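You operate a simulated robot arm through the tools that you are given. There is no shell and no other tool. Be economical: measure what you need, move in short steps, check, and stop when the job is done.

You run a simulated two-armed robot. Do the job below in one go: nothing can be reset, and whatever is moved stays where it is left.

Task
Wipe up the spill on the dark top at the punch end with the cloth and put it back.

The check looks at the end state, three seconds after you hand in, the way a careful person would. Anything else that was tipped, shoved, dropped, spilled or broken makes it a failure. Flat cloth is picked up by pressing the open fingertips on it (5 to 10 N) and closing them slowly along it; thin cloth reads only 2 to 8 mm in the jaws.

Robot
Two 7-joint arms with two-finger parallel grippers on one trunk, on a base that drives. Base frame: it is fixed to the floor where the robot stands at the start and does not move with it; the origin is under the middle of the robot, x ahead of it, y to its left, z up; the surface under the hand at the start is at about z = 950. Units: mm, rad, N and s.
The left shoulder is at the start at [50, 209, 1196], the right one opposite. With the tool pointing down near the work surface each hand reaches from about 300 to 920 mm from the robot's upright axis, wherever it stands, measured 20 degrees to its own side. Payload 4.4 kg a hand.
The TCP of each hand is the grasp point between the finger pads, 23 mm short of the fingertips. In the tool frame z runs along the fingers and y along their closing line. The gripper opens to 94 mm. The fingers are 38 mm wide and 10 mm thick; the gripper's body (54 by 96 mm) begins 39 mm behind the TCP.
Orientation is that of the tool frame in the base frame, as [roll, pitch, yaw] about the fixed x, y, z axes, in that order (R = Rz(yaw) Ry(pitch) Rx(roll)). With the fingers straight down and closing along the base's y, the tool's x points along the base's -x, its y along +y and its z along -z.

Tools
- The arms move only by the tool nudge_tool. It takes "left_rows", "right_rows" or both (then of equal length, played together; a hand with none holds still); each is a list of rows, each a list of 7 numbers: the finger opening in mm, from 0 to 94, then the shift along the tool's x, y, z in mm, then the turn, a rotation vector about the tool's x, y, z in rad. In form: [[jaw, tx, ty, tz, rx, ry, rz], ...]. A call has 1 to 12 rows; each row shifts and turns the commanded pose from where the row before left it, along the tool's axes as they then stand. Rows are played at 5 a second. More than 50 mm and 0.15 rad between two rows, or a gripper value outside its range, and nothing of the call is played. A pose out of reach is approached as far as the arm can. The call stops where the force on the tool passes 40 N (or 10 N more than at its start, if that is more) or the arm is blocked; 0.2 s more then pass. The fingers move at their own pace (about 108 mm/s each) and stop on an object; they squeeze with about 38 N. The grip force told is the motor's: it shows also when the fingers shut on nothing. Time passes only in rows, and 0.2 s behind the last, so rows that do not move let the fingers close. The reply holds the time, the measured pose of the TCP, the force on the tool along the base axes, the opening and the grip force, in the units named above and with some noise, with the torque about the TCP (base axes, N m) and any sound that the robot's microphone picked up.
- Cameras (640 x 400 px; columns grow to the right, rows downward): "scene" is now at [156.6, 24.1, 1378.3]; the picture's right is [0.26, -0.97, 0.00], its down [-0.44, -0.12, -0.89] and it looks along [0.86, 0.23, -0.45] (base axes); focal length 291 px, centre (320, 200). "left" rides on the left gripper at [86, -16, -74] in its tool frame; the picture's right is [0.18, 0.98, 0.00], its down [-0.58, 0.11, -0.81] and it looks along [-0.79, 0.15, 0.59] (tool axes); focal length 243 px, centre (320, 200). "right" rides on the right gripper at [86, 16, -74] in its tool frame; the picture's right is [-0.18, 0.98, 0.00], its down [-0.58, -0.11, -0.81] and it looks along [-0.79, -0.15, 0.59] (tool axes); focal length 243 px, centre (320, 200). There is no depth. A picture from a camera that has moved, and an enlarged one, comes with that camera's place and axes in the base frame and with its lens.
- grab_frame(camera): a new picture of that camera. The clock stands still meanwhile.
- raise_lower(by): slides the trunk up (or, below 0, down) by that many mm; the arms and the scene camera ride with it, the base frame stays. It gives what a move gives, with no picture.
- steer(legs): drives the robot by 1 to 6 legs, each [ahead, left, turn to the left] in mm, mm and rad, along the robot's own axes; the way and the turn of a leg run together, so that a leg with both is an arc; at most 1500 mm and 3.142 rad a leg. The arms and the cameras ride along, it lands a little off, and it stops where it bumps. It gives what a move gives.
- turn_head(pan, tilt): turns the head with the scene camera to pan (to the left, within 1.396 rad either way) and tilt (down, from -0.506 to 1.204), counted from straight ahead of the robot. It gives what a move gives.
- enlarge(camera, box): a new picture of the part [left, top, right, bottom] of that camera's present view, enlarged. The clock stands still meanwhile.
- sign_off(): hands the job in; it is judged then, once.

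Go step by step. Nothing tells you exact positions but the pictures and the camera data: compare them with the known pose of the tool, close in by small moves and look again before you grip or let go. The budget is 120 turns and 88 pictures, counting those below and the enlarged ones. Unless the task says otherwise, let go and move clear before handing in, and close with one line.

The tools are called after "Call:" by a JSON object that holds its "op" and its "data". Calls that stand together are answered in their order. nudge_tool: Moves the arms, as the interface text tells. Its arguments: {"type":"object","properties":{"left_rows":{"type":"array"},"right_rows":{"type":"array"}},"required":[]} The other tools are called the same way: raise_lower (by) slides the trunk up or down; steer (legs) drives the base; turn_head (pan, tilt) turns the head that bears the scene camera; grab_frame (camera) takes a picture; enlarge (camera, box) takes an enlarged picture of a part of a camera's view; sign_off () hands the job in.

At the start:

```text
time_s: 0.0
left_ee_pos: [436.3, 266.6, 1222.7]
left_ee_rot: [3.141, -0.001, -3.141]
left_force: [0.4, -0.5, -0.1]
left_ft_torque: [-0.01, 0.0, -0.04]
left_grip_width: 94.4
left_finger_force: 0.0
right_ee_pos: [491.8, -140.0, 1196.8]
right_ee_rot: [-3.141, 0.001, -3.141]
right_force: [0.9, 0.3, -0.2]
right_ft_torque: [0.01, -0.03, 0.02]
right_grip_width: 94.2
right_finger_force: 0.0
trunk travel left (down, up): [-275.0, 288.0]
robot x, y, heading: [-0.1, 0.1, -0.004]
head pan, tilt: [0.262, 0.471]
```

scene: 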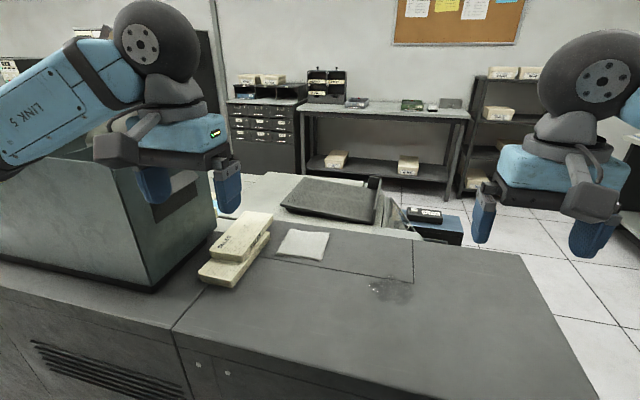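
right: 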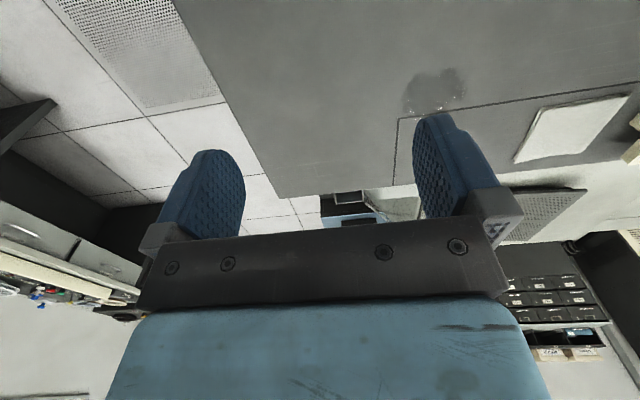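
left: 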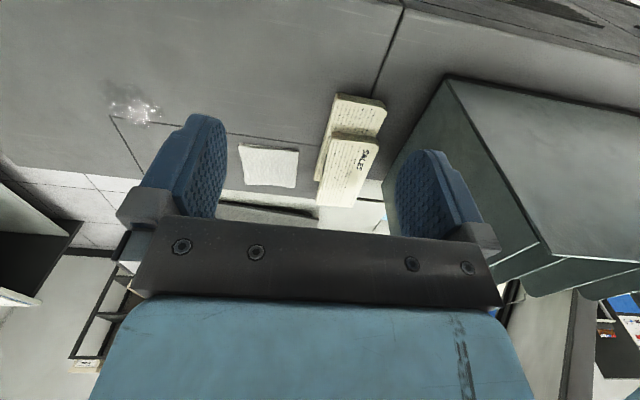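

I see a pale folded cloth at about (728, 220) and a glistening spill at about (626, 0) on the dark top. I'll look closer at both before moving.

Call:
{"op": "enlarge", "data": {"camera": "scene", "box": [180, 190, 480, 378]}}

Call:
{"op": "enlarge", "data": {"camera": "left", "box": [80, 60, 400, 260]}}

```text
2.13 times, centred on (330, 284) of scene
camera zoom: at [156.6, 24.1, 1378.3], right [0.26, -0.97, 0.0], down [-0.44, -0.12, -0.89], along [0.86, 0.23, -0.45], focal length 619 px, centre (299, 21)
```

zoom: 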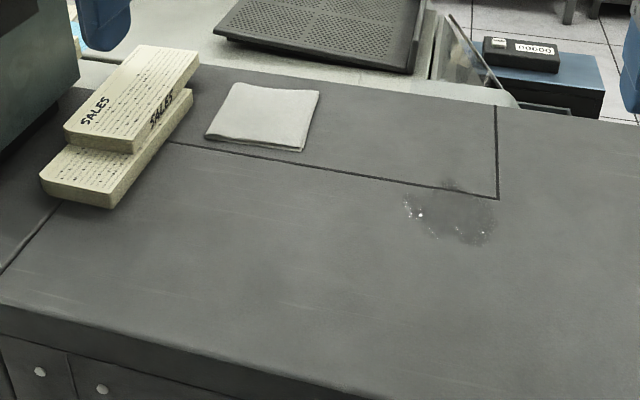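

```text
2.00 times, centred on (240, 160) of left
camera zoom: at [349.4, 250.7, 1298.3], right [-0.18, 0.98, 0.0], down [0.58, 0.11, 0.81], along [0.79, 0.15, -0.59], focal length 485 px, centre (480, 280)
```

zoom: 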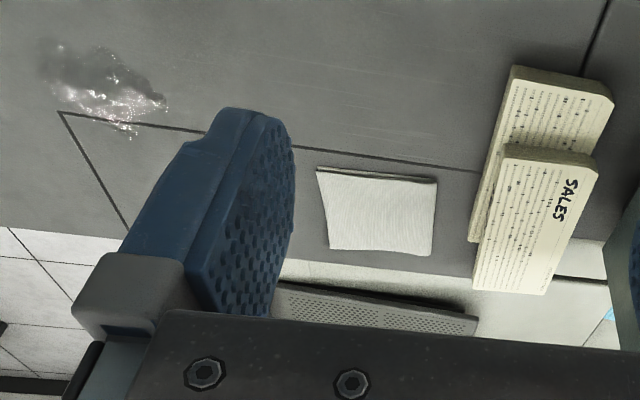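

The cloth spans about x 665–790 and y 157–272, and the spill is roughly 45 mm in radius around (627, 0). The left hand reaches both, so I'll bring it over the cloth at height first, keeping clear of the tall box on the left.

Call:
{"op": "nudge_tool", "data": {"left_rows": [[70, -48.5, -8.3, 0, 0, 0, 0], [70, -48.5, -8.3, 0, 0, 0, 0], [70, -48.5, -8.3, 0, 0, 0, 0], [70, -48.5, -8.3, 0, 0, 0, 0], [70, -48.5, -8.3, 0, 0, 0, 0], [70, -48.5, -8.3, 0, 0, 0, 0], [70, 0, 0, 40, 0, 0, 0], [70, 0, 0, 40, 0, 0, 0], [70, 0, 0, 30, 0, 0, 0]]}}

Call:
{"op": "grab_frame", "data": {"camera": "scene"}}

Call:
{"op": "grab_frame", "data": {"camera": "left"}}

```text
time_s: 2.2
left_ee_pos: [708.2, 184.8, 1140.6]
left_ee_rot: [3.122, 0.037, 3.119]
left_force: [0.6, 1.2, -0.4]
left_ft_torque: [0.03, -0.02, -0.02]
left_grip_width: 70.1
left_finger_force: 0.1
right_ee_pos: [469.9, -163.7, 1202.4]
right_ee_rot: [3.122, 0.019, 3.137]
right_force: [-0.3, 0.3, 0.8]
right_ft_torque: [-0.01, 0.01, 0.04]
right_grip_width: 93.9
right_finger_force: 0.0
trunk travel left (down, up): [-275.0, 288.0]
robot x, y, heading: [-4.0, -2.4, -0.008]
head pan, tilt: [0.262, 0.471]
stopped in row 9 (left hand): the arm was blocked; the commanded pose is now the measured one
```

```text
82 pictures are left
camera scene: at [132.4, -1.7, 1380.8], right [0.25, -0.97, -0.01], down [-0.42, -0.1, -0.9], along [0.87, 0.23, -0.43], focal length 291 px, centre (320, 200)
```

scene: 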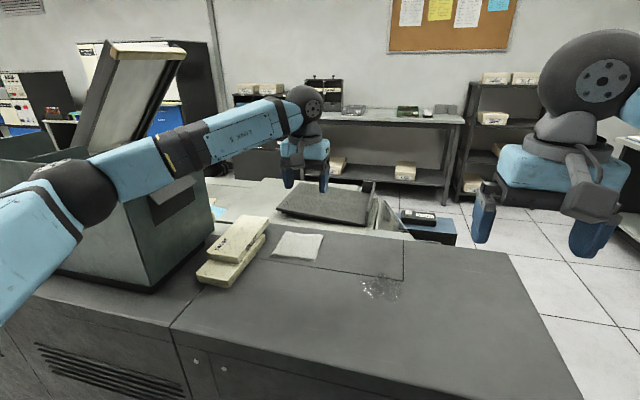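

```text
81 pictures are left
camera left: at [619.9, 169.4, 1211.4], right [-0.16, 0.99, 0.01], down [0.55, 0.08, 0.83], along [0.82, 0.14, -0.56], focal length 243 px, centre (320, 200)
```

left: 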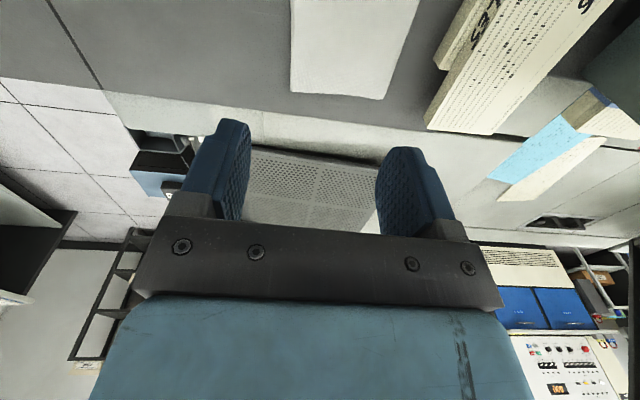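

The left forearm fetched up against the tall box, so I'll back straight off the way I came. After that I'll raise the trunk so the elbow passes well above the box.

Call:
{"op": "nudge_tool", "data": {"left_rows": [[70, 0, 0, -35, 0, 0, 0], [70, 0, 0, -40, 0, 0, 0], [70, 40, 0, -20, 0, 0, 0], [70, 45, 8, 0, 0, 0, 0], [70, 45, 8, 0, 0, 0, 0], [70, 45, 8, 0, 0, 0, 0], [70, 45, 8, 0, 0, 0, 0]]}}

Call:
{"op": "raise_lower", "data": {"by": 250}}

Call:
{"op": "grab_frame", "data": {"camera": "scene"}}

```text
time_s: 3.8
left_ee_pos: [505.0, 245.4, 1211.6]
left_ee_rot: [-3.139, 0.009, 3.13]
left_force: [0.4, -0.1, -0.5]
left_ft_torque: [0.01, -0.03, 0.02]
left_grip_width: 70.0
left_finger_force: 0.2
right_ee_pos: [489.2, -141.9, 1196.4]
right_ee_rot: [-3.14, 0.002, 3.137]
right_force: [0.0, -0.6, -0.2]
right_ft_torque: [0.0, -0.01, 0.01]
right_grip_width: 93.9
right_finger_force: 0.0
trunk travel left (down, up): [-275.0, 288.0]
robot x, y, heading: [0.2, -3.6, -0.002]
head pan, tilt: [0.262, 0.471]
```

```text
time_s: 6.4
left_ee_pos: [506.9, 243.7, 1460.6]
left_ee_rot: [3.141, 0.009, 3.13]
left_force: [-0.8, 0.3, -0.2]
left_ft_torque: [0.07, -0.01, -0.03]
left_grip_width: 70.0
left_finger_force: 0.2
right_ee_pos: [490.3, -142.5, 1446.3]
right_ee_rot: [-3.141, -0.001, 3.139]
right_force: [-0.2, 0.3, -0.7]
right_ft_torque: [-0.02, 0.0, -0.02]
right_grip_width: 94.3
right_finger_force: 0.0
trunk travel left (down, up): [-525.0, 38.0]
robot x, y, heading: [0.0, -1.1, 0.003]
head pan, tilt: [0.262, 0.471]
```

```text
80 pictures are left
camera scene: at [156.2, 21.6, 1628.2], right [0.25, -0.97, 0.0], down [-0.44, -0.12, -0.89], along [0.86, 0.23, -0.45], focal length 291 px, centre (320, 200)
```

scene: 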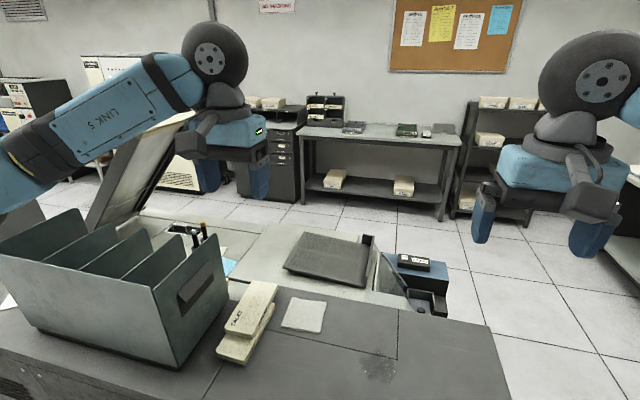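

The trunk is up and the bin looks unmoved. The cloth is still at about (722, 217). I'll go over it and descend part of the way.

Call:
{"op": "nudge_tool", "data": {"left_rows": [[70, -43, -5, 0, 0, 0, 0], [70, -43, -5, 0, 0, 0, 0], [70, -43, -5, 0, 0, 0, 0], [70, -43, -6, 0, 0, 0, 0], [70, -43, -6, 0, 0, 0, 0], [70, 0, 0, 45, 0, 0, 0], [70, 0, 0, 45, 0, 0, 0], [70, 0, 0, 45, 0, 0, 0], [70, 0, 0, 45, 0, 0, 0], [70, 0, 0, 45, 0, 0, 0]]}}

Call:
{"op": "grab_frame", "data": {"camera": "scene"}}

Call:
{"op": "grab_frame", "data": {"camera": "left"}}

```text
time_s: 8.6
left_ee_pos: [723.6, 218.9, 1237.5]
left_ee_rot: [-3.14, 0.01, 3.129]
left_force: [0.1, -0.3, -0.1]
left_ft_torque: [-0.03, 0.04, 0.02]
left_grip_width: 69.9
left_finger_force: 0.0
right_ee_pos: [490.6, -141.5, 1445.9]
right_ee_rot: [3.141, 0.0, 3.139]
right_force: [-0.1, 0.0, 0.4]
right_ft_torque: [-0.02, 0.03, 0.01]
right_grip_width: 93.7
right_finger_force: 0.0
trunk travel left (down, up): [-525.0, 38.0]
robot x, y, heading: [-1.6, 1.1, -0.004]
head pan, tilt: [0.262, 0.471]
```

```text
79 pictures are left
camera scene: at [157.0, 22.6, 1628.2], right [0.25, -0.97, 0.0], down [-0.44, -0.12, -0.89], along [0.86, 0.23, -0.46], focal length 291 px, centre (320, 200)
```

scene: 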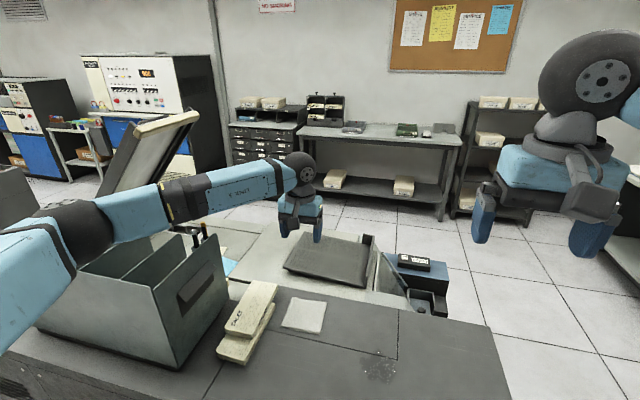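

```text
78 pictures are left
camera left: at [637.2, 204.1, 1311.7], right [-0.17, 0.98, 0.0], down [0.58, 0.1, 0.81], along [0.8, 0.14, -0.58], focal length 243 px, centre (320, 200)
```

left: 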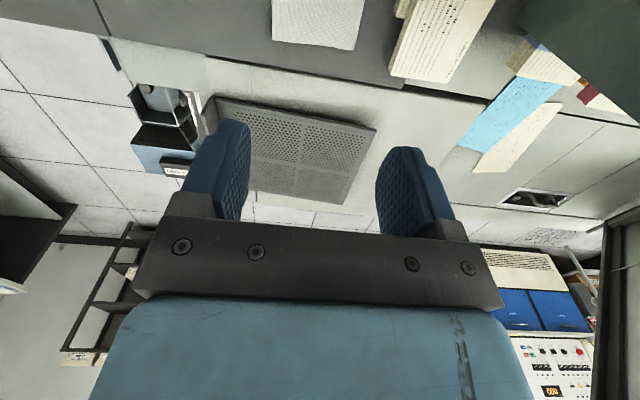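

The elbow would still come down close to the bin. Shifting the robot about 220 mm to its right would clear that, so I'll first check the floor on that side.

Call:
{"op": "turn_head", "data": {"pan": -1.2, "tilt": 0.8}}

Call:
{"op": "grab_frame", "data": {"camera": "scene"}}

```text
time_s: 10.2
left_ee_pos: [723.6, 217.0, 1239.6]
left_ee_rot: [-3.141, 0.009, 3.131]
left_force: [-0.2, 0.2, -0.3]
left_ft_torque: [-0.03, 0.01, 0.02]
left_grip_width: 70.0
left_finger_force: 0.1
right_ee_pos: [490.8, -142.3, 1445.9]
right_ee_rot: [-3.141, -0.002, 3.138]
right_force: [-0.3, -0.2, -0.4]
right_ft_torque: [0.01, 0.01, 0.01]
right_grip_width: 94.0
right_finger_force: 0.0
trunk travel left (down, up): [-525.0, 38.0]
robot x, y, heading: [4.9, 0.6, -0.007]
head pan, tilt: [-1.201, 0.799]
```

```text
77 pictures are left
camera scene: at [96.5, -77.0, 1599.8], right [-0.93, -0.36, 0.0], down [-0.26, 0.67, -0.7], along [0.25, -0.65, -0.72], focal length 291 px, centre (320, 200)
```

scene: 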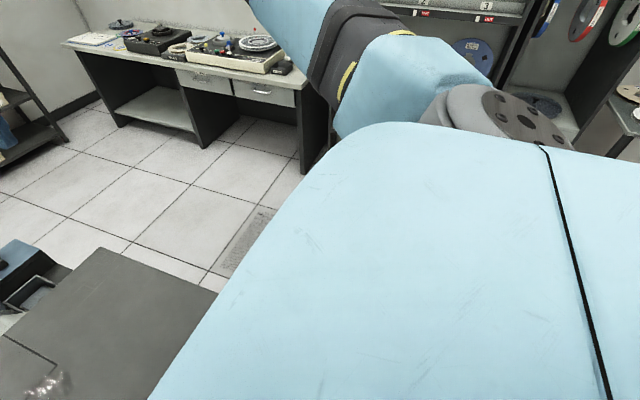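

The floor to the right is open. I'll drive 220 mm to the right and turn the head back to the work.

Call:
{"op": "steer", "data": {"legs": [[0, -220, 0]]}}

Call:
{"op": "turn_head", "data": {"pan": 0.5, "tilt": 0.7}}

Call:
{"op": "grab_frame", "data": {"camera": "scene"}}

```text
time_s: 12.7
left_ee_pos: [722.4, -0.1, 1239.0]
left_ee_rot: [3.14, 0.009, 3.13]
left_force: [0.7, -0.3, 0.1]
left_ft_torque: [0.0, 0.03, -0.04]
left_grip_width: 69.8
left_finger_force: 0.1
right_ee_pos: [489.1, -361.8, 1445.4]
right_ee_rot: [3.141, 0.0, 3.139]
right_force: [-0.2, 0.0, -0.1]
right_ft_torque: [-0.01, -0.02, 0.0]
right_grip_width: 94.0
right_finger_force: 0.1
trunk travel left (down, up): [-525.0, 38.0]
robot x, y, heading: [-0.7, -218.7, -0.004]
head pan, tilt: [-1.201, 0.799]
```

```text
time_s: 14.4
left_ee_pos: [723.5, -1.3, 1238.2]
left_ee_rot: [-3.141, 0.009, 3.131]
left_force: [-1.0, -0.2, 0.3]
left_ft_torque: [-0.02, 0.02, -0.03]
left_grip_width: 69.8
left_finger_force: 0.1
right_ee_pos: [490.3, -360.9, 1445.7]
right_ee_rot: [-3.141, -0.001, 3.137]
right_force: [-0.5, 0.3, 0.3]
right_ft_torque: [-0.02, 0.0, -0.01]
right_grip_width: 94.1
right_finger_force: 0.1
trunk travel left (down, up): [-525.0, 38.0]
robot x, y, heading: [2.2, -222.5, -0.005]
head pan, tilt: [0.499, 0.7]
```

```text
76 pictures are left
camera scene: at [141.6, -180.8, 1608.0], right [0.48, -0.88, 0.0], down [-0.57, -0.31, -0.76], along [0.67, 0.36, -0.64], focal length 291 px, centre (320, 200)
```

scene: 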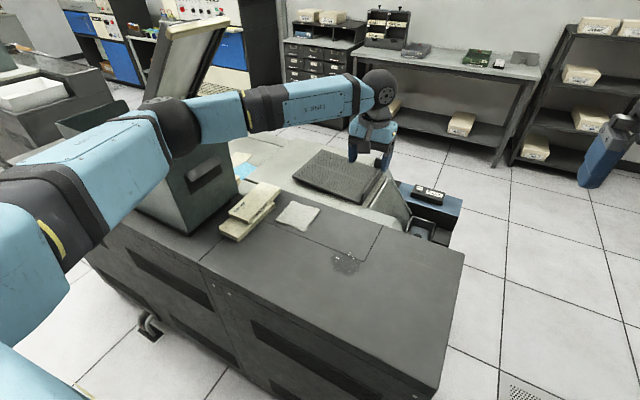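

The elbow now stays clear to the right of the bin. I'll move the hand back over the cloth.

Call:
{"op": "nudge_tool", "data": {"left_rows": [[70, 0, 44, 0, 0, 0, 0], [70, 0, 44, 0, 0, 0, 0], [70, 0, 44, 0, 0, 0, 0], [70, 0, 43, 0, 0, 0, 0], [70, -3, 43, 0, 0, 0, 0], [70, 0, 0, 30, 0, 0, 0], [70, 0, 0, 30, 0, 0, 0]]}}

Call:
{"op": "grab_frame", "data": {"camera": "scene"}}

```text
time_s: 16.0
left_ee_pos: [730.7, 217.8, 1180.5]
left_ee_rot: [-3.139, 0.008, 3.133]
left_force: [0.1, 0.3, -0.3]
left_ft_torque: [0.01, 0.04, 0.01]
left_grip_width: 70.0
left_finger_force: 0.0
right_ee_pos: [490.6, -361.7, 1445.9]
right_ee_rot: [-3.14, 0.0, 3.139]
right_force: [-0.1, 0.1, 0.6]
right_ft_torque: [-0.02, 0.0, -0.02]
right_grip_width: 93.9
right_finger_force: 0.0
trunk travel left (down, up): [-525.0, 38.0]
robot x, y, heading: [-2.0, -222.5, -0.007]
head pan, tilt: [0.499, 0.7]
```

```text
75 pictures are left
camera scene: at [142.2, -180.1, 1608.0], right [0.48, -0.88, 0.0], down [-0.57, -0.31, -0.76], along [0.67, 0.36, -0.64], focal length 291 px, centre (320, 200)
```

scene: 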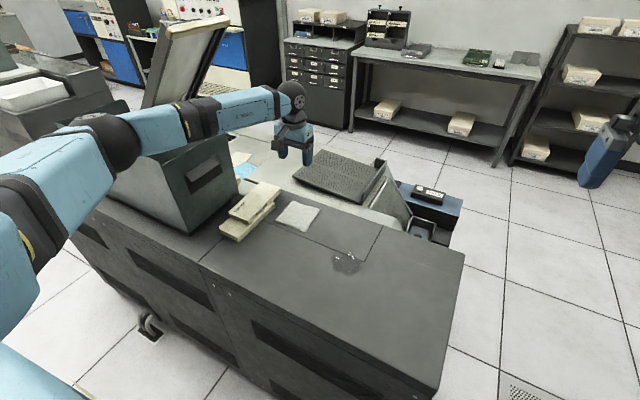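

The arm is clear of the bin by about 200 mm. I'll lower the trunk 100 mm, which keeps the reach comfortable and brings the hand to about z 1080, then check the alignment.

Call:
{"op": "raise_lower", "data": {"by": -100}}

Call:
{"op": "enlarge", "data": {"camera": "scene", "box": [80, 50, 400, 250]}}

Call:
{"op": "grab_frame", "data": {"camera": "left"}}

```text
time_s: 17.4
left_ee_pos: [730.2, 216.0, 1081.5]
left_ee_rot: [3.142, 0.009, 3.132]
left_force: [0.0, -0.4, -0.1]
left_ft_torque: [0.0, -0.01, 0.04]
left_grip_width: 69.9
left_finger_force: 0.1
right_ee_pos: [489.1, -362.5, 1345.9]
right_ee_rot: [-3.141, 0.001, 3.137]
right_force: [-0.3, 0.4, 0.0]
right_ft_torque: [0.0, 0.02, 0.01]
right_grip_width: 93.9
right_finger_force: 0.0
trunk travel left (down, up): [-425.0, 138.0]
robot x, y, heading: [-2.5, -219.3, -0.003]
head pan, tilt: [0.499, 0.7]
```

```text
2.00 times, centred on (240, 150) of scene
camera zoom: at [141.2, -180.8, 1508.1], right [0.48, -0.88, 0.0], down [-0.57, -0.31, -0.77], along [0.67, 0.36, -0.64], focal length 582 px, centre (480, 300)
```

zoom: 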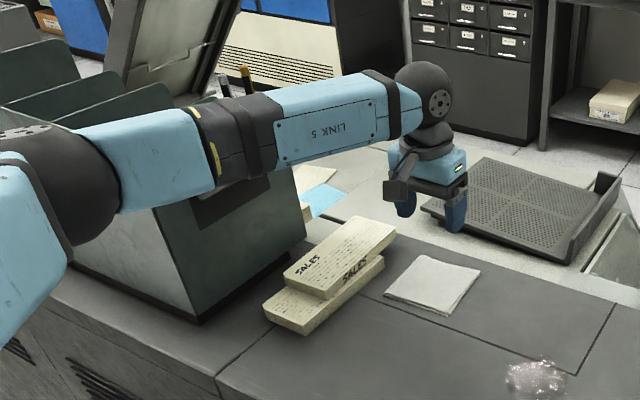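

```text
73 pictures are left
camera left: at [642.4, 202.1, 1155.1], right [-0.17, 0.98, 0.0], down [0.58, 0.1, 0.81], along [0.8, 0.14, -0.58], focal length 243 px, centre (320, 200)
```

left: 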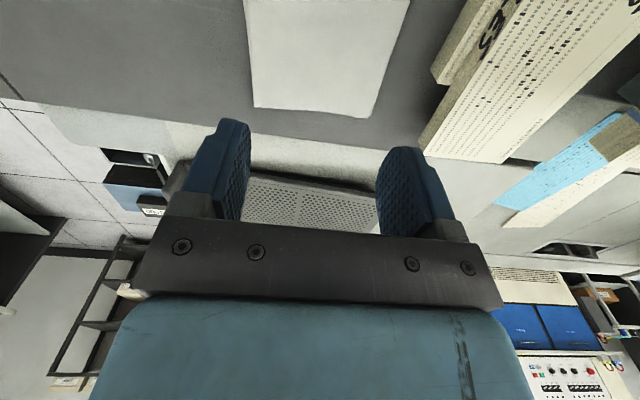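

The alignment is good: the cloth's far edge reads x≈780, y 166–277, which puts its centre at (725, 220). I'll descend to just above it with 55 mm open.

Call:
{"op": "nudge_tool", "data": {"left_rows": [[55, 5, 2, 30, 0, 0, 0], [55, 0, 0, 30, 0, 0, 0], [55, 0, 0, 20, 0, 0, 0], [55, 0, 0, 10, 0, 0, 0], [55, 0, 0, 0, 0, 0, 0]]}}

Call:
{"op": "grab_frame", "data": {"camera": "left"}}

Call:
{"op": "enlarge", "data": {"camera": "scene", "box": [80, 50, 400, 250]}}

```text
time_s: 18.6
left_ee_pos: [725.4, 219.2, 992.1]
left_ee_rot: [-3.141, 0.009, 3.13]
left_force: [0.1, -0.1, 0.5]
left_ft_torque: [-0.02, -0.03, -0.01]
left_grip_width: 55.0
left_finger_force: 0.0
right_ee_pos: [489.9, -362.4, 1346.4]
right_ee_rot: [-3.141, 0.001, 3.137]
right_force: [0.4, 0.1, 0.6]
right_ft_torque: [-0.01, -0.01, 0.0]
right_grip_width: 93.9
right_finger_force: 0.1
trunk travel left (down, up): [-425.0, 138.0]
robot x, y, heading: [-2.8, -222.3, -0.006]
head pan, tilt: [0.499, 0.7]
```

```text
72 pictures are left
camera left: at [638.2, 204.4, 1065.7], right [-0.17, 0.98, 0.0], down [0.58, 0.1, 0.81], along [0.8, 0.14, -0.58], focal length 243 px, centre (320, 200)
```

left: 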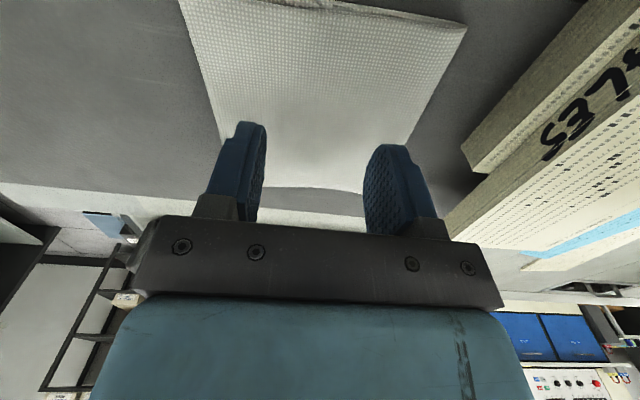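

```text
2.00 times, centred on (240, 150) of scene
camera zoom: at [141.5, -180.9, 1508.0], right [0.48, -0.88, 0.0], down [-0.57, -0.31, -0.77], along [0.67, 0.36, -0.64], focal length 582 px, centre (480, 300)
```

zoom: 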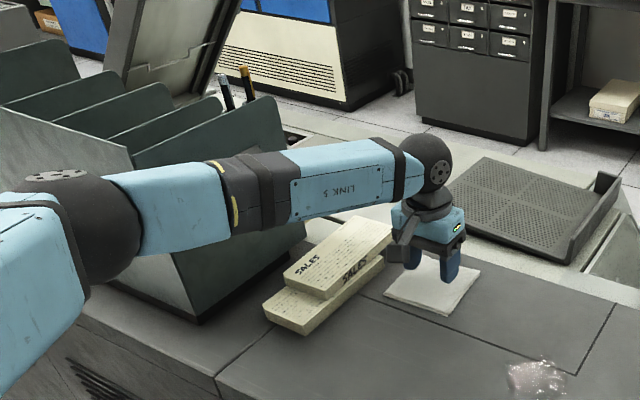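

The fingertips straddle the middle of the cloth, about 15 mm above it. I'll ease down in small steps until I feel contact.

Call:
{"op": "nudge_tool", "data": {"left_rows": [[55, 0, 0, 4, 0, 0, 0], [55, 0, 0, 4, 0, 0, 0], [55, 0, 0, 3, 0, 0, 0], [55, 0, 0, 0, 0, 0, 0]]}}

```text
time_s: 19.6
left_ee_pos: [724.5, 219.3, 979.7]
left_ee_rot: [-3.141, 0.01, 3.131]
left_force: [-0.7, 0.2, 0.2]
left_ft_torque: [0.0, 0.01, -0.02]
left_grip_width: 55.0
left_finger_force: 0.1
right_ee_pos: [489.2, -363.7, 1346.2]
right_ee_rot: [3.141, 0.0, 3.137]
right_force: [-0.3, -0.5, -0.2]
right_ft_torque: [0.01, -0.01, -0.02]
right_grip_width: 93.9
right_finger_force: 0.0
trunk travel left (down, up): [-425.0, 138.0]
robot x, y, heading: [-2.5, -218.7, -0.006]
head pan, tilt: [0.499, 0.7]
```

No contact yet. I'll keep going down in smaller steps.

Call:
{"op": "nudge_tool", "data": {"left_rows": [[55, 0, 0, 2, 0, 0, 0], [55, 0, 0, 1, 0, 0, 0], [55, 0, 0, 0, 0, 0, 0]]}}

```text
time_s: 20.4
left_ee_pos: [725.9, 218.0, 977.1]
left_ee_rot: [-3.141, 0.008, 3.132]
left_force: [-0.4, -0.5, -0.5]
left_ft_torque: [-0.01, 0.0, 0.03]
left_grip_width: 54.9
left_finger_force: 0.0
right_ee_pos: [490.3, -362.0, 1345.9]
right_ee_rot: [-3.14, 0.001, 3.137]
right_force: [-1.5, -0.3, 0.4]
right_ft_torque: [0.02, 0.01, 0.01]
right_grip_width: 94.2
right_finger_force: 0.1
trunk travel left (down, up): [-425.0, 138.0]
robot x, y, heading: [3.1, -218.6, -0.004]
head pan, tilt: [0.499, 0.7]
```

Call:
{"op": "nudge_tool", "data": {"left_rows": [[55, 0, 0, 1, 0, 0, 0], [55, 0, 0, 1, 0, 0, 0], [55, 0, 0, 0, 0, 0, 0]]}}

```text
time_s: 21.2
left_ee_pos: [725.9, 218.7, 976.8]
left_ee_rot: [3.14, 0.007, 3.132]
left_force: [-0.4, 0.2, 1.9]
left_ft_torque: [0.07, 0.03, 0.03]
left_grip_width: 55.0
left_finger_force: 0.1
right_ee_pos: [489.2, -362.1, 1347.6]
right_ee_rot: [-3.141, 0.001, 3.139]
right_force: [0.6, 0.7, -0.2]
right_ft_torque: [0.02, -0.02, 0.0]
right_grip_width: 94.2
right_finger_force: 0.1
trunk travel left (down, up): [-425.0, 138.0]
robot x, y, heading: [-1.3, -223.4, -0.002]
head pan, tilt: [0.499, 0.7]
```

I have first contact at about TCP z 976.5, reading 1.9 N. I'll press a little more to reach the 5–10 N range.

Call:
{"op": "nudge_tool", "data": {"left_rows": [[55, 0, 0, 1, 0, 0, 0], [55, 0, 0, 0.8, 0, 0, 0], [55, 0, 0, 0, 0, 0, 0]]}}

```text
time_s: 22.0
left_ee_pos: [725.3, 217.7, 976.1]
left_ee_rot: [3.142, 0.013, 3.132]
left_force: [1.1, 1.2, 10.2]
left_ft_torque: [0.27, 0.07, -0.04]
left_grip_width: 54.8
left_finger_force: 0.0
right_ee_pos: [489.5, -362.2, 1346.6]
right_ee_rot: [3.141, -0.001, 3.138]
right_force: [0.2, 0.4, 0.6]
right_ft_torque: [0.0, -0.01, 0.0]
right_grip_width: 94.0
right_finger_force: 0.0
trunk travel left (down, up): [-425.0, 138.0]
robot x, y, heading: [1.3, -221.5, -0.002]
head pan, tilt: [0.499, 0.7]
```

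That reads 10 N, the top of the range. I'll ease off a touch and close slowly.

Call:
{"op": "nudge_tool", "data": {"left_rows": [[52, 0, 0, -0.4, 0, 0, 0], [47, 0, 0, 0, 0, 0, 0], [42, 0, 0, 0, 0, 0, 0], [37, 0, 0, 0, 0, 0, 0], [32, 0, 0, 0, 0, 0, 0], [27, 0, 0, 0, 0, 0, 0], [22, 0, 0, 0, 0, 0, 0], [17, 0, 0, 0, 0, 0, 0], [12, 0, 0, 0, 0, 0, 0], [7, 0, 0, 0, 0, 0, 0], [2, 0, 0, 0, 0, 0, 0], [0, 0, 0, 0, 0, 0, 0]]}}

Call:
{"op": "grab_frame", "data": {"camera": "left"}}

```text
time_s: 24.6
left_ee_pos: [725.5, 218.5, 976.2]
left_ee_rot: [-3.142, 0.01, 3.132]
left_force: [-1.1, -0.5, 8.3]
left_ft_torque: [0.02, 0.05, -0.01]
left_grip_width: 4.6
left_finger_force: 38.5
right_ee_pos: [489.0, -363.5, 1347.0]
right_ee_rot: [-3.141, 0.002, 3.137]
right_force: [0.2, 1.3, 0.2]
right_ft_torque: [0.01, 0.02, 0.04]
right_grip_width: 93.8
right_finger_force: 0.0
trunk travel left (down, up): [-425.0, 138.0]
robot x, y, heading: [-1.6, -220.9, -0.008]
head pan, tilt: [0.499, 0.7]
```

```text
70 pictures are left
camera left: at [638.3, 203.6, 1049.5], right [-0.17, 0.98, 0.0], down [0.57, 0.1, 0.81], along [0.8, 0.14, -0.58], focal length 243 px, centre (320, 200)
```

left: 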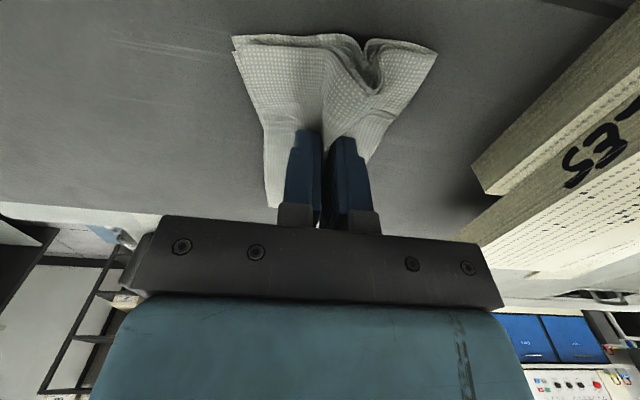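

The jaws read 4.6 mm and the cloth is gathered between the fingers, so it is held. I'll lift it and carry it toward the spill, staying clear of the card decks.

Call:
{"op": "nudge_tool", "data": {"left_rows": [[0, 0, 0, -30, 0, 0, 0], [0, 0, 0, -40, 0, 0, 0], [0, 0, 0, -30, 0, 0, 0], [0, 20, -44, 0, 0, 0, 0], [0, 20, -44, 0, 0, 0, 0], [0, 20, -44, 0, 0, 0, 0], [0, 20, -44, 0, 0, 0, 0], [0, 18, -42, 0, 0, 0, 0], [0, 0, 0, 0, 0, 0, 0]]}}

Call:
{"op": "enlarge", "data": {"camera": "scene", "box": [200, 70, 520, 270]}}

Call:
{"op": "grab_frame", "data": {"camera": "left"}}

```text
time_s: 26.6
left_ee_pos: [630.0, 2.0, 1071.0]
left_ee_rot: [-3.139, 0.008, 3.133]
left_force: [0.2, -0.7, -0.2]
left_ft_torque: [-0.01, 0.0, -0.01]
left_grip_width: 5.1
left_finger_force: 38.3
right_ee_pos: [489.8, -363.0, 1346.9]
right_ee_rot: [-3.14, 0.0, 3.138]
right_force: [0.0, 0.7, 0.0]
right_ft_torque: [-0.03, -0.01, -0.03]
right_grip_width: 93.7
right_finger_force: 0.0
trunk travel left (down, up): [-425.0, 138.0]
robot x, y, heading: [-1.3, -217.2, -0.0]
head pan, tilt: [0.499, 0.7]
```

```text
2.00 times, centred on (360, 170) of scene
camera zoom: at [141.4, -179.9, 1508.0], right [0.48, -0.88, 0.0], down [-0.57, -0.31, -0.76], along [0.67, 0.36, -0.64], focal length 582 px, centre (240, 260)
```

zoom: 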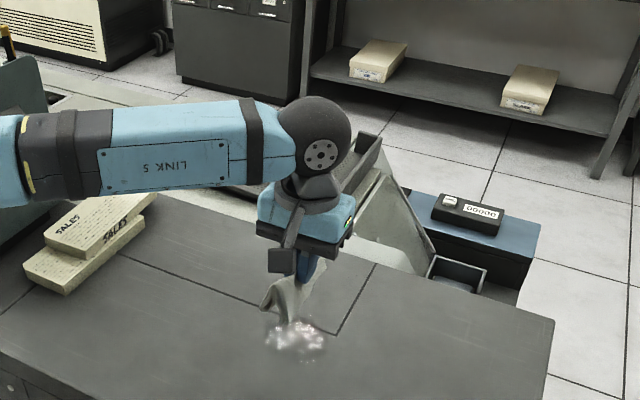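

```text
68 pictures are left
camera left: at [541.7, -12.2, 1145.8], right [-0.17, 0.98, 0.0], down [0.58, 0.1, 0.81], along [0.8, 0.14, -0.58], focal length 243 px, centre (320, 200)
```

left: 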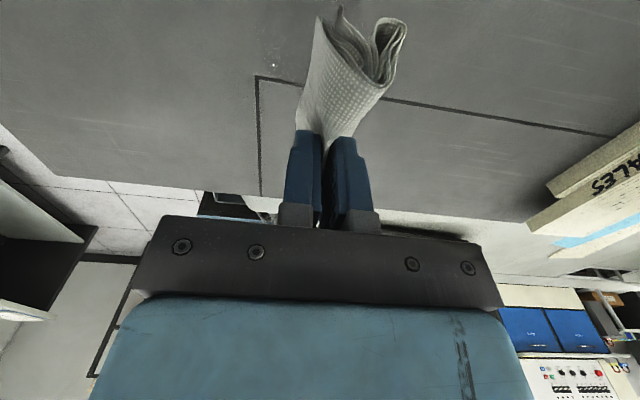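

The cloth is held, and the spill re-measures at about (620, -3). I'll lower the cloth onto it with light pressure.

Call:
{"op": "nudge_tool", "data": {"left_rows": [[0, 8, 0, 40, 0, 0, 0], [0, 0, 0, 30, 0, 0, 0], [0, 0, 0, 12, 0, 0, 0], [0, 0, 0, 5, 0, 0, 0], [0, 0, 0, 3, 0, 0, 0], [0, 0, 0, 0, 0, 0, 0]]}}

Call:
{"op": "grab_frame", "data": {"camera": "left"}}

```text
time_s: 28.0
left_ee_pos: [617.8, 2.1, 981.9]
left_ee_rot: [3.141, 0.008, 3.133]
left_force: [0.0, -0.3, 1.6]
left_ft_torque: [-0.01, -0.02, 0.02]
left_grip_width: 4.6
left_finger_force: 38.2
right_ee_pos: [488.8, -362.3, 1345.9]
right_ee_rot: [3.141, 0.0, 3.14]
right_force: [-0.6, -0.2, 0.6]
right_ft_torque: [-0.01, 0.01, 0.02]
right_grip_width: 94.1
right_finger_force: 0.0
trunk travel left (down, up): [-425.0, 138.0]
robot x, y, heading: [-2.4, -220.0, -0.001]
head pan, tilt: [0.499, 0.7]
```

```text
67 pictures are left
camera left: at [530.3, -12.2, 1055.4], right [-0.17, 0.98, 0.0], down [0.58, 0.1, 0.81], along [0.8, 0.14, -0.58], focal length 243 px, centre (320, 200)
```

left: 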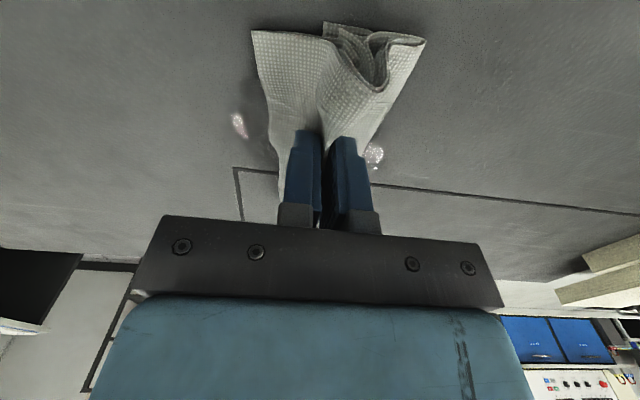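

The cloth covers most of the spill, with only small patches showing at the sides. I'll press to several newtons and then stroke.

Call:
{"op": "nudge_tool", "data": {"left_rows": [[0, 0, 0, 2, 0, 0, 0], [0, 0, 0, 1.5, 0, 0, 0], [0, 0, 0, 1, 0, 0, 0], [0, 0, 0, 0, 0, 0, 0]]}}

```text
time_s: 29.0
left_ee_pos: [617.9, 1.6, 977.6]
left_ee_rot: [3.141, 0.007, 3.131]
left_force: [-0.3, 0.0, 2.6]
left_ft_torque: [-0.01, 0.01, -0.01]
left_grip_width: 4.6
left_finger_force: 37.7
right_ee_pos: [489.5, -362.5, 1346.9]
right_ee_rot: [-3.141, 0.001, 3.138]
right_force: [-0.4, 0.4, 0.2]
right_ft_torque: [0.0, 0.03, 0.03]
right_grip_width: 93.9
right_finger_force: 0.0
trunk travel left (down, up): [-425.0, 138.0]
robot x, y, heading: [0.7, -220.7, -0.004]
head pan, tilt: [0.499, 0.7]
```

Call:
{"op": "nudge_tool", "data": {"left_rows": [[0, 0, 0, 1, 0, 0, 0], [0, 0, 0, 1, 0, 0, 0], [0, 0, 0, 0, 0, 0, 0]]}}

```text
time_s: 29.8
left_ee_pos: [617.8, 1.8, 977.9]
left_ee_rot: [3.141, 0.01, 3.132]
left_force: [-1.2, 0.7, 7.9]
left_ft_torque: [-0.07, -0.03, 0.02]
left_grip_width: 4.6
left_finger_force: 37.6
right_ee_pos: [488.9, -362.5, 1348.0]
right_ee_rot: [-3.141, 0.0, 3.138]
right_force: [-0.7, 0.1, 0.3]
right_ft_torque: [-0.01, -0.01, 0.04]
right_grip_width: 94.0
right_finger_force: 0.0
trunk travel left (down, up): [-425.0, 138.0]
robot x, y, heading: [-4.1, -221.9, -0.006]
head pan, tilt: [0.499, 0.7]
```

The force is 7.9 N, good for wiping. I'll stroke in y, first across the middle and then the far side.

Call:
{"op": "nudge_tool", "data": {"left_rows": [[0, 0, 25, 0, 0, 0, 0], [0, 0, 25, 0, 0, 0, 0], [0, 0, -25, 0, 0, 0, 0], [0, 0, -25, 0, 0, 0, 0], [0, 0, -25, 0, 0, 0, 0], [0, 0, -25, 0, 0, 0, 0], [0, -30, 0, 0, 0, 0, 0], [0, 0, 25, 0, 0, 0, 0], [0, 0, 25, 0, 0, 0, 0], [0, 0, 25, 0, 0, 0, 0], [0, 0, 25, 0, 0, 0, 0], [0, 0, 0, 0, 0, 0, 0]]}}

Call:
{"op": "nudge_tool", "data": {"left_rows": [[0, 30, 0, 0, 0, 0, 0], [0, 30, 0, 0, 0, 0, 0], [0, 0, -25, 0, 0, 0, 0], [0, 0, -25, 0, 0, 0, 0], [0, 0, -25, 0, 0, 0, 0], [0, 0, -25, 0, 0, 0, 0], [0, -30, 0, 0, 0, 0, 0], [0, -30, 25, 0, 0, 0, 0], [0, 30, 25, 0, 0, 0, 0], [0, 30, 0, 0, 0, 0, 0], [0, -30, 0, 0, 0, 0, 0], [0, 0, 0, 0, 0, 0, 0]]}}

Call:
{"op": "nudge_tool", "data": {"left_rows": [[0, 0, 0, -30, 0, 0, 0], [0, 0, 0, -40, 0, 0, 0], [0, 0, 0, -30, 0, 0, 0], [0, -30, 40, 0, 0, 0, 0], [0, -30, 40, 0, 0, 0, 0], [0, -20, 40, 0, 0, 0, 0], [0, 0, 0, 0, 0, 0, 0]]}}

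Call:
{"op": "enlarge", "data": {"camera": "scene", "box": [200, 70, 520, 270]}}

```text
time_s: 32.4
left_ee_pos: [650.5, 51.7, 977.1]
left_ee_rot: [-3.142, 0.008, 3.131]
left_force: [-0.4, 0.5, 1.3]
left_ft_torque: [0.06, 0.0, 0.04]
left_grip_width: 4.7
left_finger_force: 38.5
right_ee_pos: [490.3, -363.2, 1346.6]
right_ee_rot: [3.141, 0.0, 3.138]
right_force: [0.9, 0.4, 0.2]
right_ft_torque: [0.0, 0.01, -0.02]
right_grip_width: 93.8
right_finger_force: 0.0
trunk travel left (down, up): [-425.0, 138.0]
robot x, y, heading: [-2.4, -219.1, -0.0]
head pan, tilt: [0.499, 0.7]
```

```text
time_s: 35.0
left_ee_pos: [614.2, 1.8, 976.2]
left_ee_rot: [-3.141, 0.012, 3.132]
left_force: [-1.7, -3.7, 15.3]
left_ft_torque: [-0.09, 0.13, 0.04]
left_grip_width: 4.7
left_finger_force: 37.9
right_ee_pos: [488.4, -361.8, 1346.5]
right_ee_rot: [-3.141, 0.001, 3.139]
right_force: [-0.1, -0.1, -0.6]
right_ft_torque: [-0.03, -0.02, -0.04]
right_grip_width: 94.1
right_finger_force: 0.0
trunk travel left (down, up): [-425.0, 138.0]
robot x, y, heading: [-3.2, -219.2, -0.003]
head pan, tilt: [0.499, 0.7]
```

```text
time_s: 36.6
left_ee_pos: [695.8, 124.6, 1075.4]
left_ee_rot: [-3.14, 0.008, 3.13]
left_force: [0.0, 0.4, 0.3]
left_ft_torque: [0.02, -0.02, 0.01]
left_grip_width: 4.6
left_finger_force: 38.5
right_ee_pos: [490.9, -362.2, 1346.6]
right_ee_rot: [-3.141, -0.001, 3.139]
right_force: [-0.1, 0.4, 0.2]
right_ft_torque: [0.02, -0.02, -0.05]
right_grip_width: 94.0
right_finger_force: 0.0
trunk travel left (down, up): [-425.0, 138.0]
robot x, y, heading: [-1.5, -220.0, -0.004]
head pan, tilt: [0.499, 0.7]
```

```text
2.00 times, centred on (360, 170) of scene
camera zoom: at [141.5, -181.2, 1508.1], right [0.48, -0.88, 0.0], down [-0.57, -0.31, -0.77], along [0.67, 0.36, -0.64], focal length 582 px, centre (240, 260)
```

zoom: 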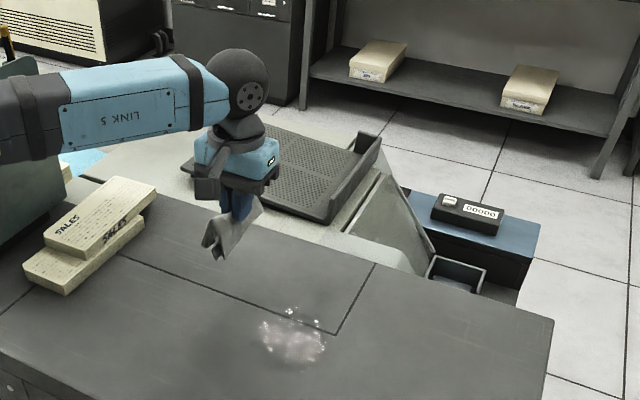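

The spill still shows in this view, so I'll look closer at what remains.

Call:
{"op": "enlarge", "data": {"camera": "scene", "box": [300, 200, 396, 260]}}

Call:
{"op": "grab_frame", "data": {"camera": "left"}}

```text
6.67 times, centred on (348, 230) of scene
camera zoom: at [141.5, -181.2, 1508.1], right [0.48, -0.88, 0.0], down [-0.57, -0.31, -0.77], along [0.67, 0.36, -0.64], focal length 1938 px, centre (133, 0)
```

zoom: 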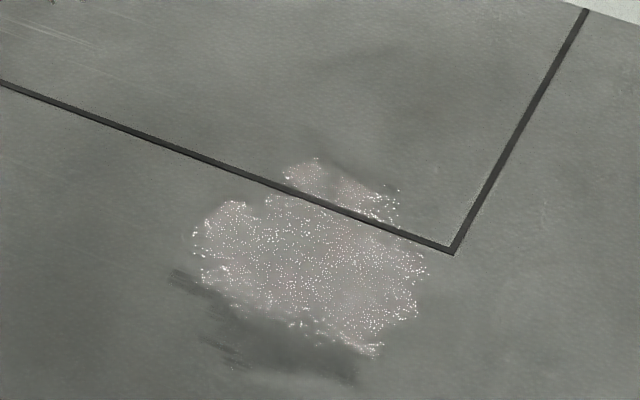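

```text
64 pictures are left
camera left: at [608.7, 109.1, 1149.4], right [-0.17, 0.98, 0.0], down [0.58, 0.1, 0.81], along [0.8, 0.14, -0.58], focal length 243 px, centre (320, 200)
```

left: 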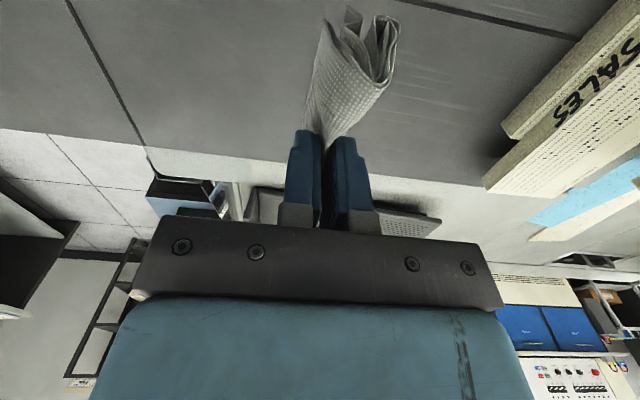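

Only a near strip, at x≈578, came up, and that was where the force reached 15 N. The rest spans x 588–666 and y ±45 and needs firmer strokes at 12–18 N, so I'll go back with more pressure.

Call:
{"op": "nudge_tool", "data": {"left_rows": [[0, 30, -25, 0, 0, 0, 0], [0, 30, -25, 0, 0, 0, 0], [0, 30, -25, 0, 0, 0, 0], [0, 0, 0, 40, 0, 0, 0], [0, 0, 0, 35, 0, 0, 0], [0, 0, 0, 15, 0, 0, 0], [0, 0, 0, 8, 0, 0, 0], [0, 0, 0, 2, 0, 0, 0], [0, 0, 0, 0, 0, 0, 0]]}}

```text
time_s: 38.6
left_ee_pos: [607.7, 45.3, 977.3]
left_ee_rot: [-3.141, 0.011, 3.132]
left_force: [-2.4, 0.5, 12.4]
left_ft_torque: [0.02, 0.1, -0.02]
left_grip_width: 4.6
left_finger_force: 38.2
right_ee_pos: [490.5, -361.9, 1348.1]
right_ee_rot: [-3.141, 0.002, 3.139]
right_force: [1.3, 0.4, 0.4]
right_ft_torque: [0.01, 0.0, -0.02]
right_grip_width: 94.1
right_finger_force: 0.1
trunk travel left (down, up): [-425.0, 138.0]
robot x, y, heading: [-3.4, -223.2, -0.001]
head pan, tilt: [0.499, 0.7]
```

Call:
{"op": "nudge_tool", "data": {"left_rows": [[0, 0, 0, 0.5, 0, 0, 0], [0, 0, -20, 0, 0, 0, 0], [0, 0, -20, 0, 0, 0, 0], [0, 0, -20, 0, 0, 0, 0], [0, 0, -20, 0, 0, 0, 0], [0, 0, -20, 0, 0, 0, 0], [0, 0, 0, 0, 0, 0, 0]]}}

Call:
{"op": "nudge_tool", "data": {"left_rows": [[0, -15, 0, 0.3, 0, 0, 0], [0, 0, 20, 0, 0, 0, 0], [0, 0, 20, 0, 0, 0, 0], [0, 0, 20, 0, 0, 0, 0], [0, 0, 20, 0, 0, 0, 0], [0, 0, 20, 0, 0, 0, 0], [0, 0, 0, 0, 0, 0, 0]]}}

Call:
{"op": "enlarge", "data": {"camera": "scene", "box": [300, 200, 396, 260]}}

```text
time_s: 40.2
left_ee_pos: [606.0, -53.7, 977.4]
left_ee_rot: [3.141, 0.01, 3.132]
left_force: [0.6, 0.9, 11.4]
left_ft_torque: [0.03, 0.11, -0.02]
left_grip_width: 4.9
left_finger_force: 37.9
right_ee_pos: [489.5, -361.3, 1346.3]
right_ee_rot: [-3.141, 0.003, 3.138]
right_force: [0.2, -0.2, 0.0]
right_ft_torque: [0.0, 0.0, 0.03]
right_grip_width: 93.9
right_finger_force: 0.0
trunk travel left (down, up): [-425.0, 138.0]
robot x, y, heading: [-1.5, -222.0, -0.008]
head pan, tilt: [0.499, 0.7]
```

```text
time_s: 41.8
left_ee_pos: [622.3, 46.6, 976.3]
left_ee_rot: [-3.141, 0.011, 3.131]
left_force: [0.0, -2.8, 15.2]
left_ft_torque: [-0.07, 0.08, 0.02]
left_grip_width: 4.8
left_finger_force: 37.9
right_ee_pos: [489.1, -363.2, 1346.2]
right_ee_rot: [3.141, 0.001, 3.139]
right_force: [0.0, 0.3, 0.9]
right_ft_torque: [-0.02, 0.0, -0.02]
right_grip_width: 94.1
right_finger_force: 0.1
trunk travel left (down, up): [-425.0, 138.0]
robot x, y, heading: [0.2, -221.7, -0.005]
head pan, tilt: [0.499, 0.7]
```

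```text
6.67 times, centred on (348, 230) of scene
camera zoom: at [139.8, -182.3, 1508.4], right [0.48, -0.88, 0.0], down [-0.57, -0.31, -0.77], along [0.67, 0.36, -0.64], focal length 1938 px, centre (133, 0)
```

zoom: 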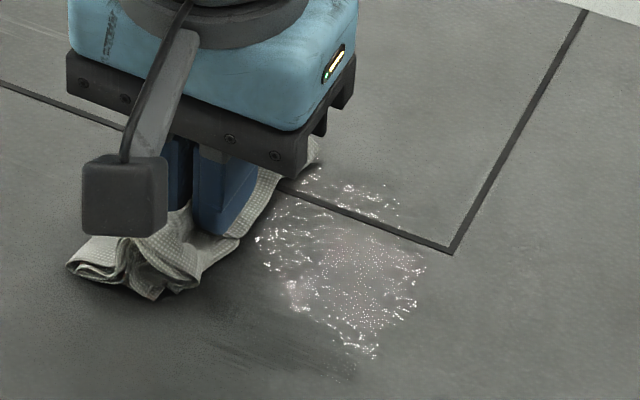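

There is some progress. I'll continue with more firm passes, working from the near side to the far side.

Call:
{"op": "nudge_tool", "data": {"left_rows": [[0, -12, 0, 0.3, 0, 0, 0], [0, 0, -20, 0, 0, 0, 0], [0, 0, -20, 0, 0, 0, 0], [0, 0, -20, 0, 0, 0, 0], [0, 0, -20, 0, 0, 0, 0], [0, 0, -20, 0, 0, 0, 0], [0, -14, 0, 0, 0, 0, 0], [0, 0, 25, 0, 0, 0, 0], [0, 0, 25, 0, 0, 0, 0], [0, 0, 25, 0, 0, 0, 0], [0, 0, 25, 0, 0, 0, 0], [0, 0, 0, 0, 0, 0, 0]]}}

Call:
{"op": "nudge_tool", "data": {"left_rows": [[0, -14, 0, 0.3, 0, 0, 0], [0, 0, -20, 0, 0, 0, 0], [0, 0, -20, 0, 0, 0, 0], [0, 0, -20, 0, 0, 0, 0], [0, 0, -20, 0, 0, 0, 0], [0, 0, -20, 0, 0, 0, 0], [0, 20, 0, 0, 0, 0, 0], [0, 20, 0, 0, 0, 0, 0], [0, 20, 0, 0, 0, 0, 0], [0, 20, 0, 0, 0, 0, 0], [0, 0, 0, 0, 0, 0, 0]]}}

Call:
{"op": "enlarge", "data": {"camera": "scene", "box": [300, 200, 396, 260]}}

```text
time_s: 44.4
left_ee_pos: [646.4, 46.7, 976.9]
left_ee_rot: [3.14, 0.01, 3.132]
left_force: [-0.4, -1.1, 18.1]
left_ft_torque: [-0.05, 0.11, 0.03]
left_grip_width: 4.6
left_finger_force: 37.9
right_ee_pos: [487.9, -363.7, 1347.2]
right_ee_rot: [3.14, 0.001, 3.137]
right_force: [0.4, -0.5, 0.1]
right_ft_torque: [0.02, -0.02, 0.0]
right_grip_width: 94.0
right_finger_force: 0.1
trunk travel left (down, up): [-425.0, 138.0]
robot x, y, heading: [-2.0, -221.9, -0.0]
head pan, tilt: [0.499, 0.7]
```

```text
time_s: 46.8
left_ee_pos: [580.7, -53.9, 976.9]
left_ee_rot: [3.141, 0.012, 3.131]
left_force: [6.5, 0.6, 31.1]
left_ft_torque: [0.0, 0.07, 0.01]
left_grip_width: 4.8
left_finger_force: 38.0
right_ee_pos: [487.3, -362.9, 1347.2]
right_ee_rot: [3.141, 0.001, 3.137]
right_force: [0.1, 0.0, -0.1]
right_ft_torque: [0.01, -0.03, -0.02]
right_grip_width: 93.9
right_finger_force: 0.1
trunk travel left (down, up): [-425.0, 138.0]
robot x, y, heading: [-1.7, -222.9, -0.005]
head pan, tilt: [0.499, 0.7]
```

```text
6.67 times, centred on (348, 230) of scene
camera zoom: at [139.0, -181.7, 1508.5], right [0.48, -0.88, 0.0], down [-0.56, -0.31, -0.77], along [0.67, 0.36, -0.64], focal length 1938 px, centre (133, 0)
```

zoom: 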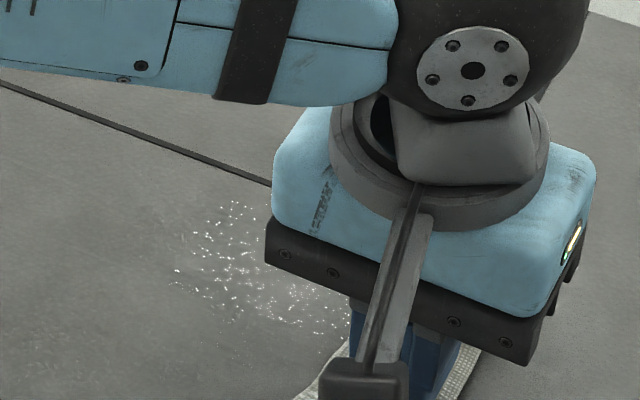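

That's good progress; the near-left side is down to scattered droplets. The force has climbed to 31 N, so I'll ease off 1.3 mm and keep covering the area.

Call:
{"op": "nudge_tool", "data": {"left_rows": [[0, 0, 0, -1.3, 0, 0, 0], [0, -8, 25, 0, 0, 0, 0], [0, 0, 25, 0, 0, 0, 0], [0, 0, 25, 0, 0, 0, 0], [0, 0, 25, 0, 0, 0, 0], [0, -15, 0, 0, 0, 0, 0], [0, 0, -25, 0, 0, 0, 0], [0, 0, -25, 0, 0, 0, 0], [0, 0, -25, 0, 0, 0, 0], [0, 0, -25, 0, 0, 0, 0], [0, 0, 0, 0, 0, 0, 0]]}}

Call:
{"op": "nudge_tool", "data": {"left_rows": [[0, -15, 0, 0.4, 0, 0, 0], [0, 0, 25, 0, 0, 0, 0], [0, 0, 25, 0, 0, 0, 0], [0, 0, 25, 0, 0, 0, 0], [0, 0, 25, 0, 0, 0, 0], [0, -15, 0, 0.2, 0, 0, 0], [0, 0, -25, 0, 0, 0, 0], [0, 0, -25, 0, 0, 0, 0], [0, 0, -25, 0, 0, 0, 0], [0, 0, -25, 0, 0, 0, 0], [0, 0, 0, 0, 0, 0, 0]]}}

Call:
{"op": "nudge_tool", "data": {"left_rows": [[0, -15, 0, 0.4, 0, 0, 0], [0, 0, 25, 0, 0, 0, 0], [0, 0, 25, 0, 0, 0, 0], [0, 0, 25, 0, 0, 0, 0], [0, 0, 25, 0, 0, 0, 0], [0, -10, 0, 0.2, 0, 0, 0], [0, 0, -25, 0, 0, 0, 0], [0, 0, -25, 0, 0, 0, 0], [0, 0, -25, 0, 0, 0, 0], [0, 0, -25, 0, 0, 0, 0], [0, 0, 0, 0, 0, 0, 0]]}}

Call:
{"op": "enlarge", "data": {"camera": "scene", "box": [300, 200, 396, 260]}}

```text
time_s: 49.2
left_ee_pos: [602.4, -54.5, 977.2]
left_ee_rot: [-3.14, 0.011, 3.128]
left_force: [-0.8, 0.5, 11.1]
left_ft_torque: [0.01, 0.07, 0.01]
left_grip_width: 4.6
left_finger_force: 38.3
right_ee_pos: [489.3, -362.1, 1347.0]
right_ee_rot: [3.141, 0.003, 3.137]
right_force: [0.9, 0.4, 0.6]
right_ft_torque: [-0.02, 0.0, 0.04]
right_grip_width: 94.0
right_finger_force: 0.0
trunk travel left (down, up): [-425.0, 138.0]
robot x, y, heading: [-4.7, -217.6, -0.001]
head pan, tilt: [0.499, 0.7]
```

```text
time_s: 51.6
left_ee_pos: [633.3, -53.2, 977.7]
left_ee_rot: [-3.139, 0.013, 3.132]
left_force: [-1.5, 3.2, 17.1]
left_ft_torque: [0.06, 0.1, -0.01]
left_grip_width: 4.7
left_finger_force: 38.0
right_ee_pos: [488.3, -363.5, 1347.2]
right_ee_rot: [3.141, 0.0, 3.139]
right_force: [-0.3, -0.1, -0.2]
right_ft_torque: [-0.02, 0.0, -0.05]
right_grip_width: 94.2
right_finger_force: 0.1
trunk travel left (down, up): [-425.0, 138.0]
robot x, y, heading: [-2.3, -221.3, -0.002]
head pan, tilt: [0.499, 0.7]
```

```text
time_s: 54.0
left_ee_pos: [659.0, -52.7, 976.9]
left_ee_rot: [-3.138, 0.009, 3.131]
left_force: [0.6, 2.8, 14.4]
left_ft_torque: [0.06, 0.05, 0.03]
left_grip_width: 4.7
left_finger_force: 38.2
right_ee_pos: [487.4, -362.2, 1348.0]
right_ee_rot: [-3.141, 0.0, 3.138]
right_force: [0.2, 0.6, -0.3]
right_ft_torque: [0.0, 0.01, 0.01]
right_grip_width: 93.9
right_finger_force: 0.0
trunk travel left (down, up): [-425.0, 138.0]
robot x, y, heading: [-0.9, -219.4, -0.003]
head pan, tilt: [0.499, 0.7]
```

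```text
6.67 times, centred on (348, 230) of scene
camera zoom: at [139.7, -180.4, 1508.4], right [0.48, -0.88, 0.0], down [-0.57, -0.31, -0.77], along [0.67, 0.36, -0.64], focal length 1938 px, centre (133, 0)
```

zoom: 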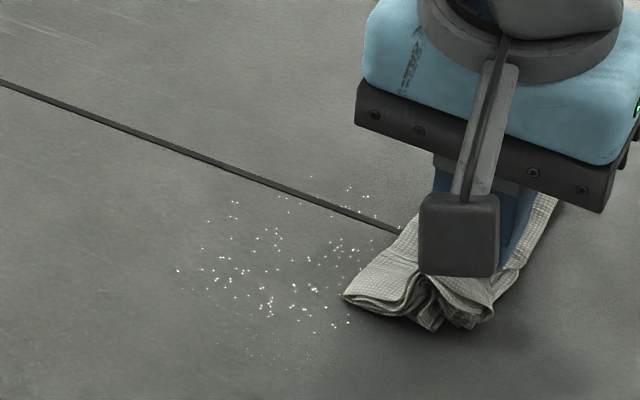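

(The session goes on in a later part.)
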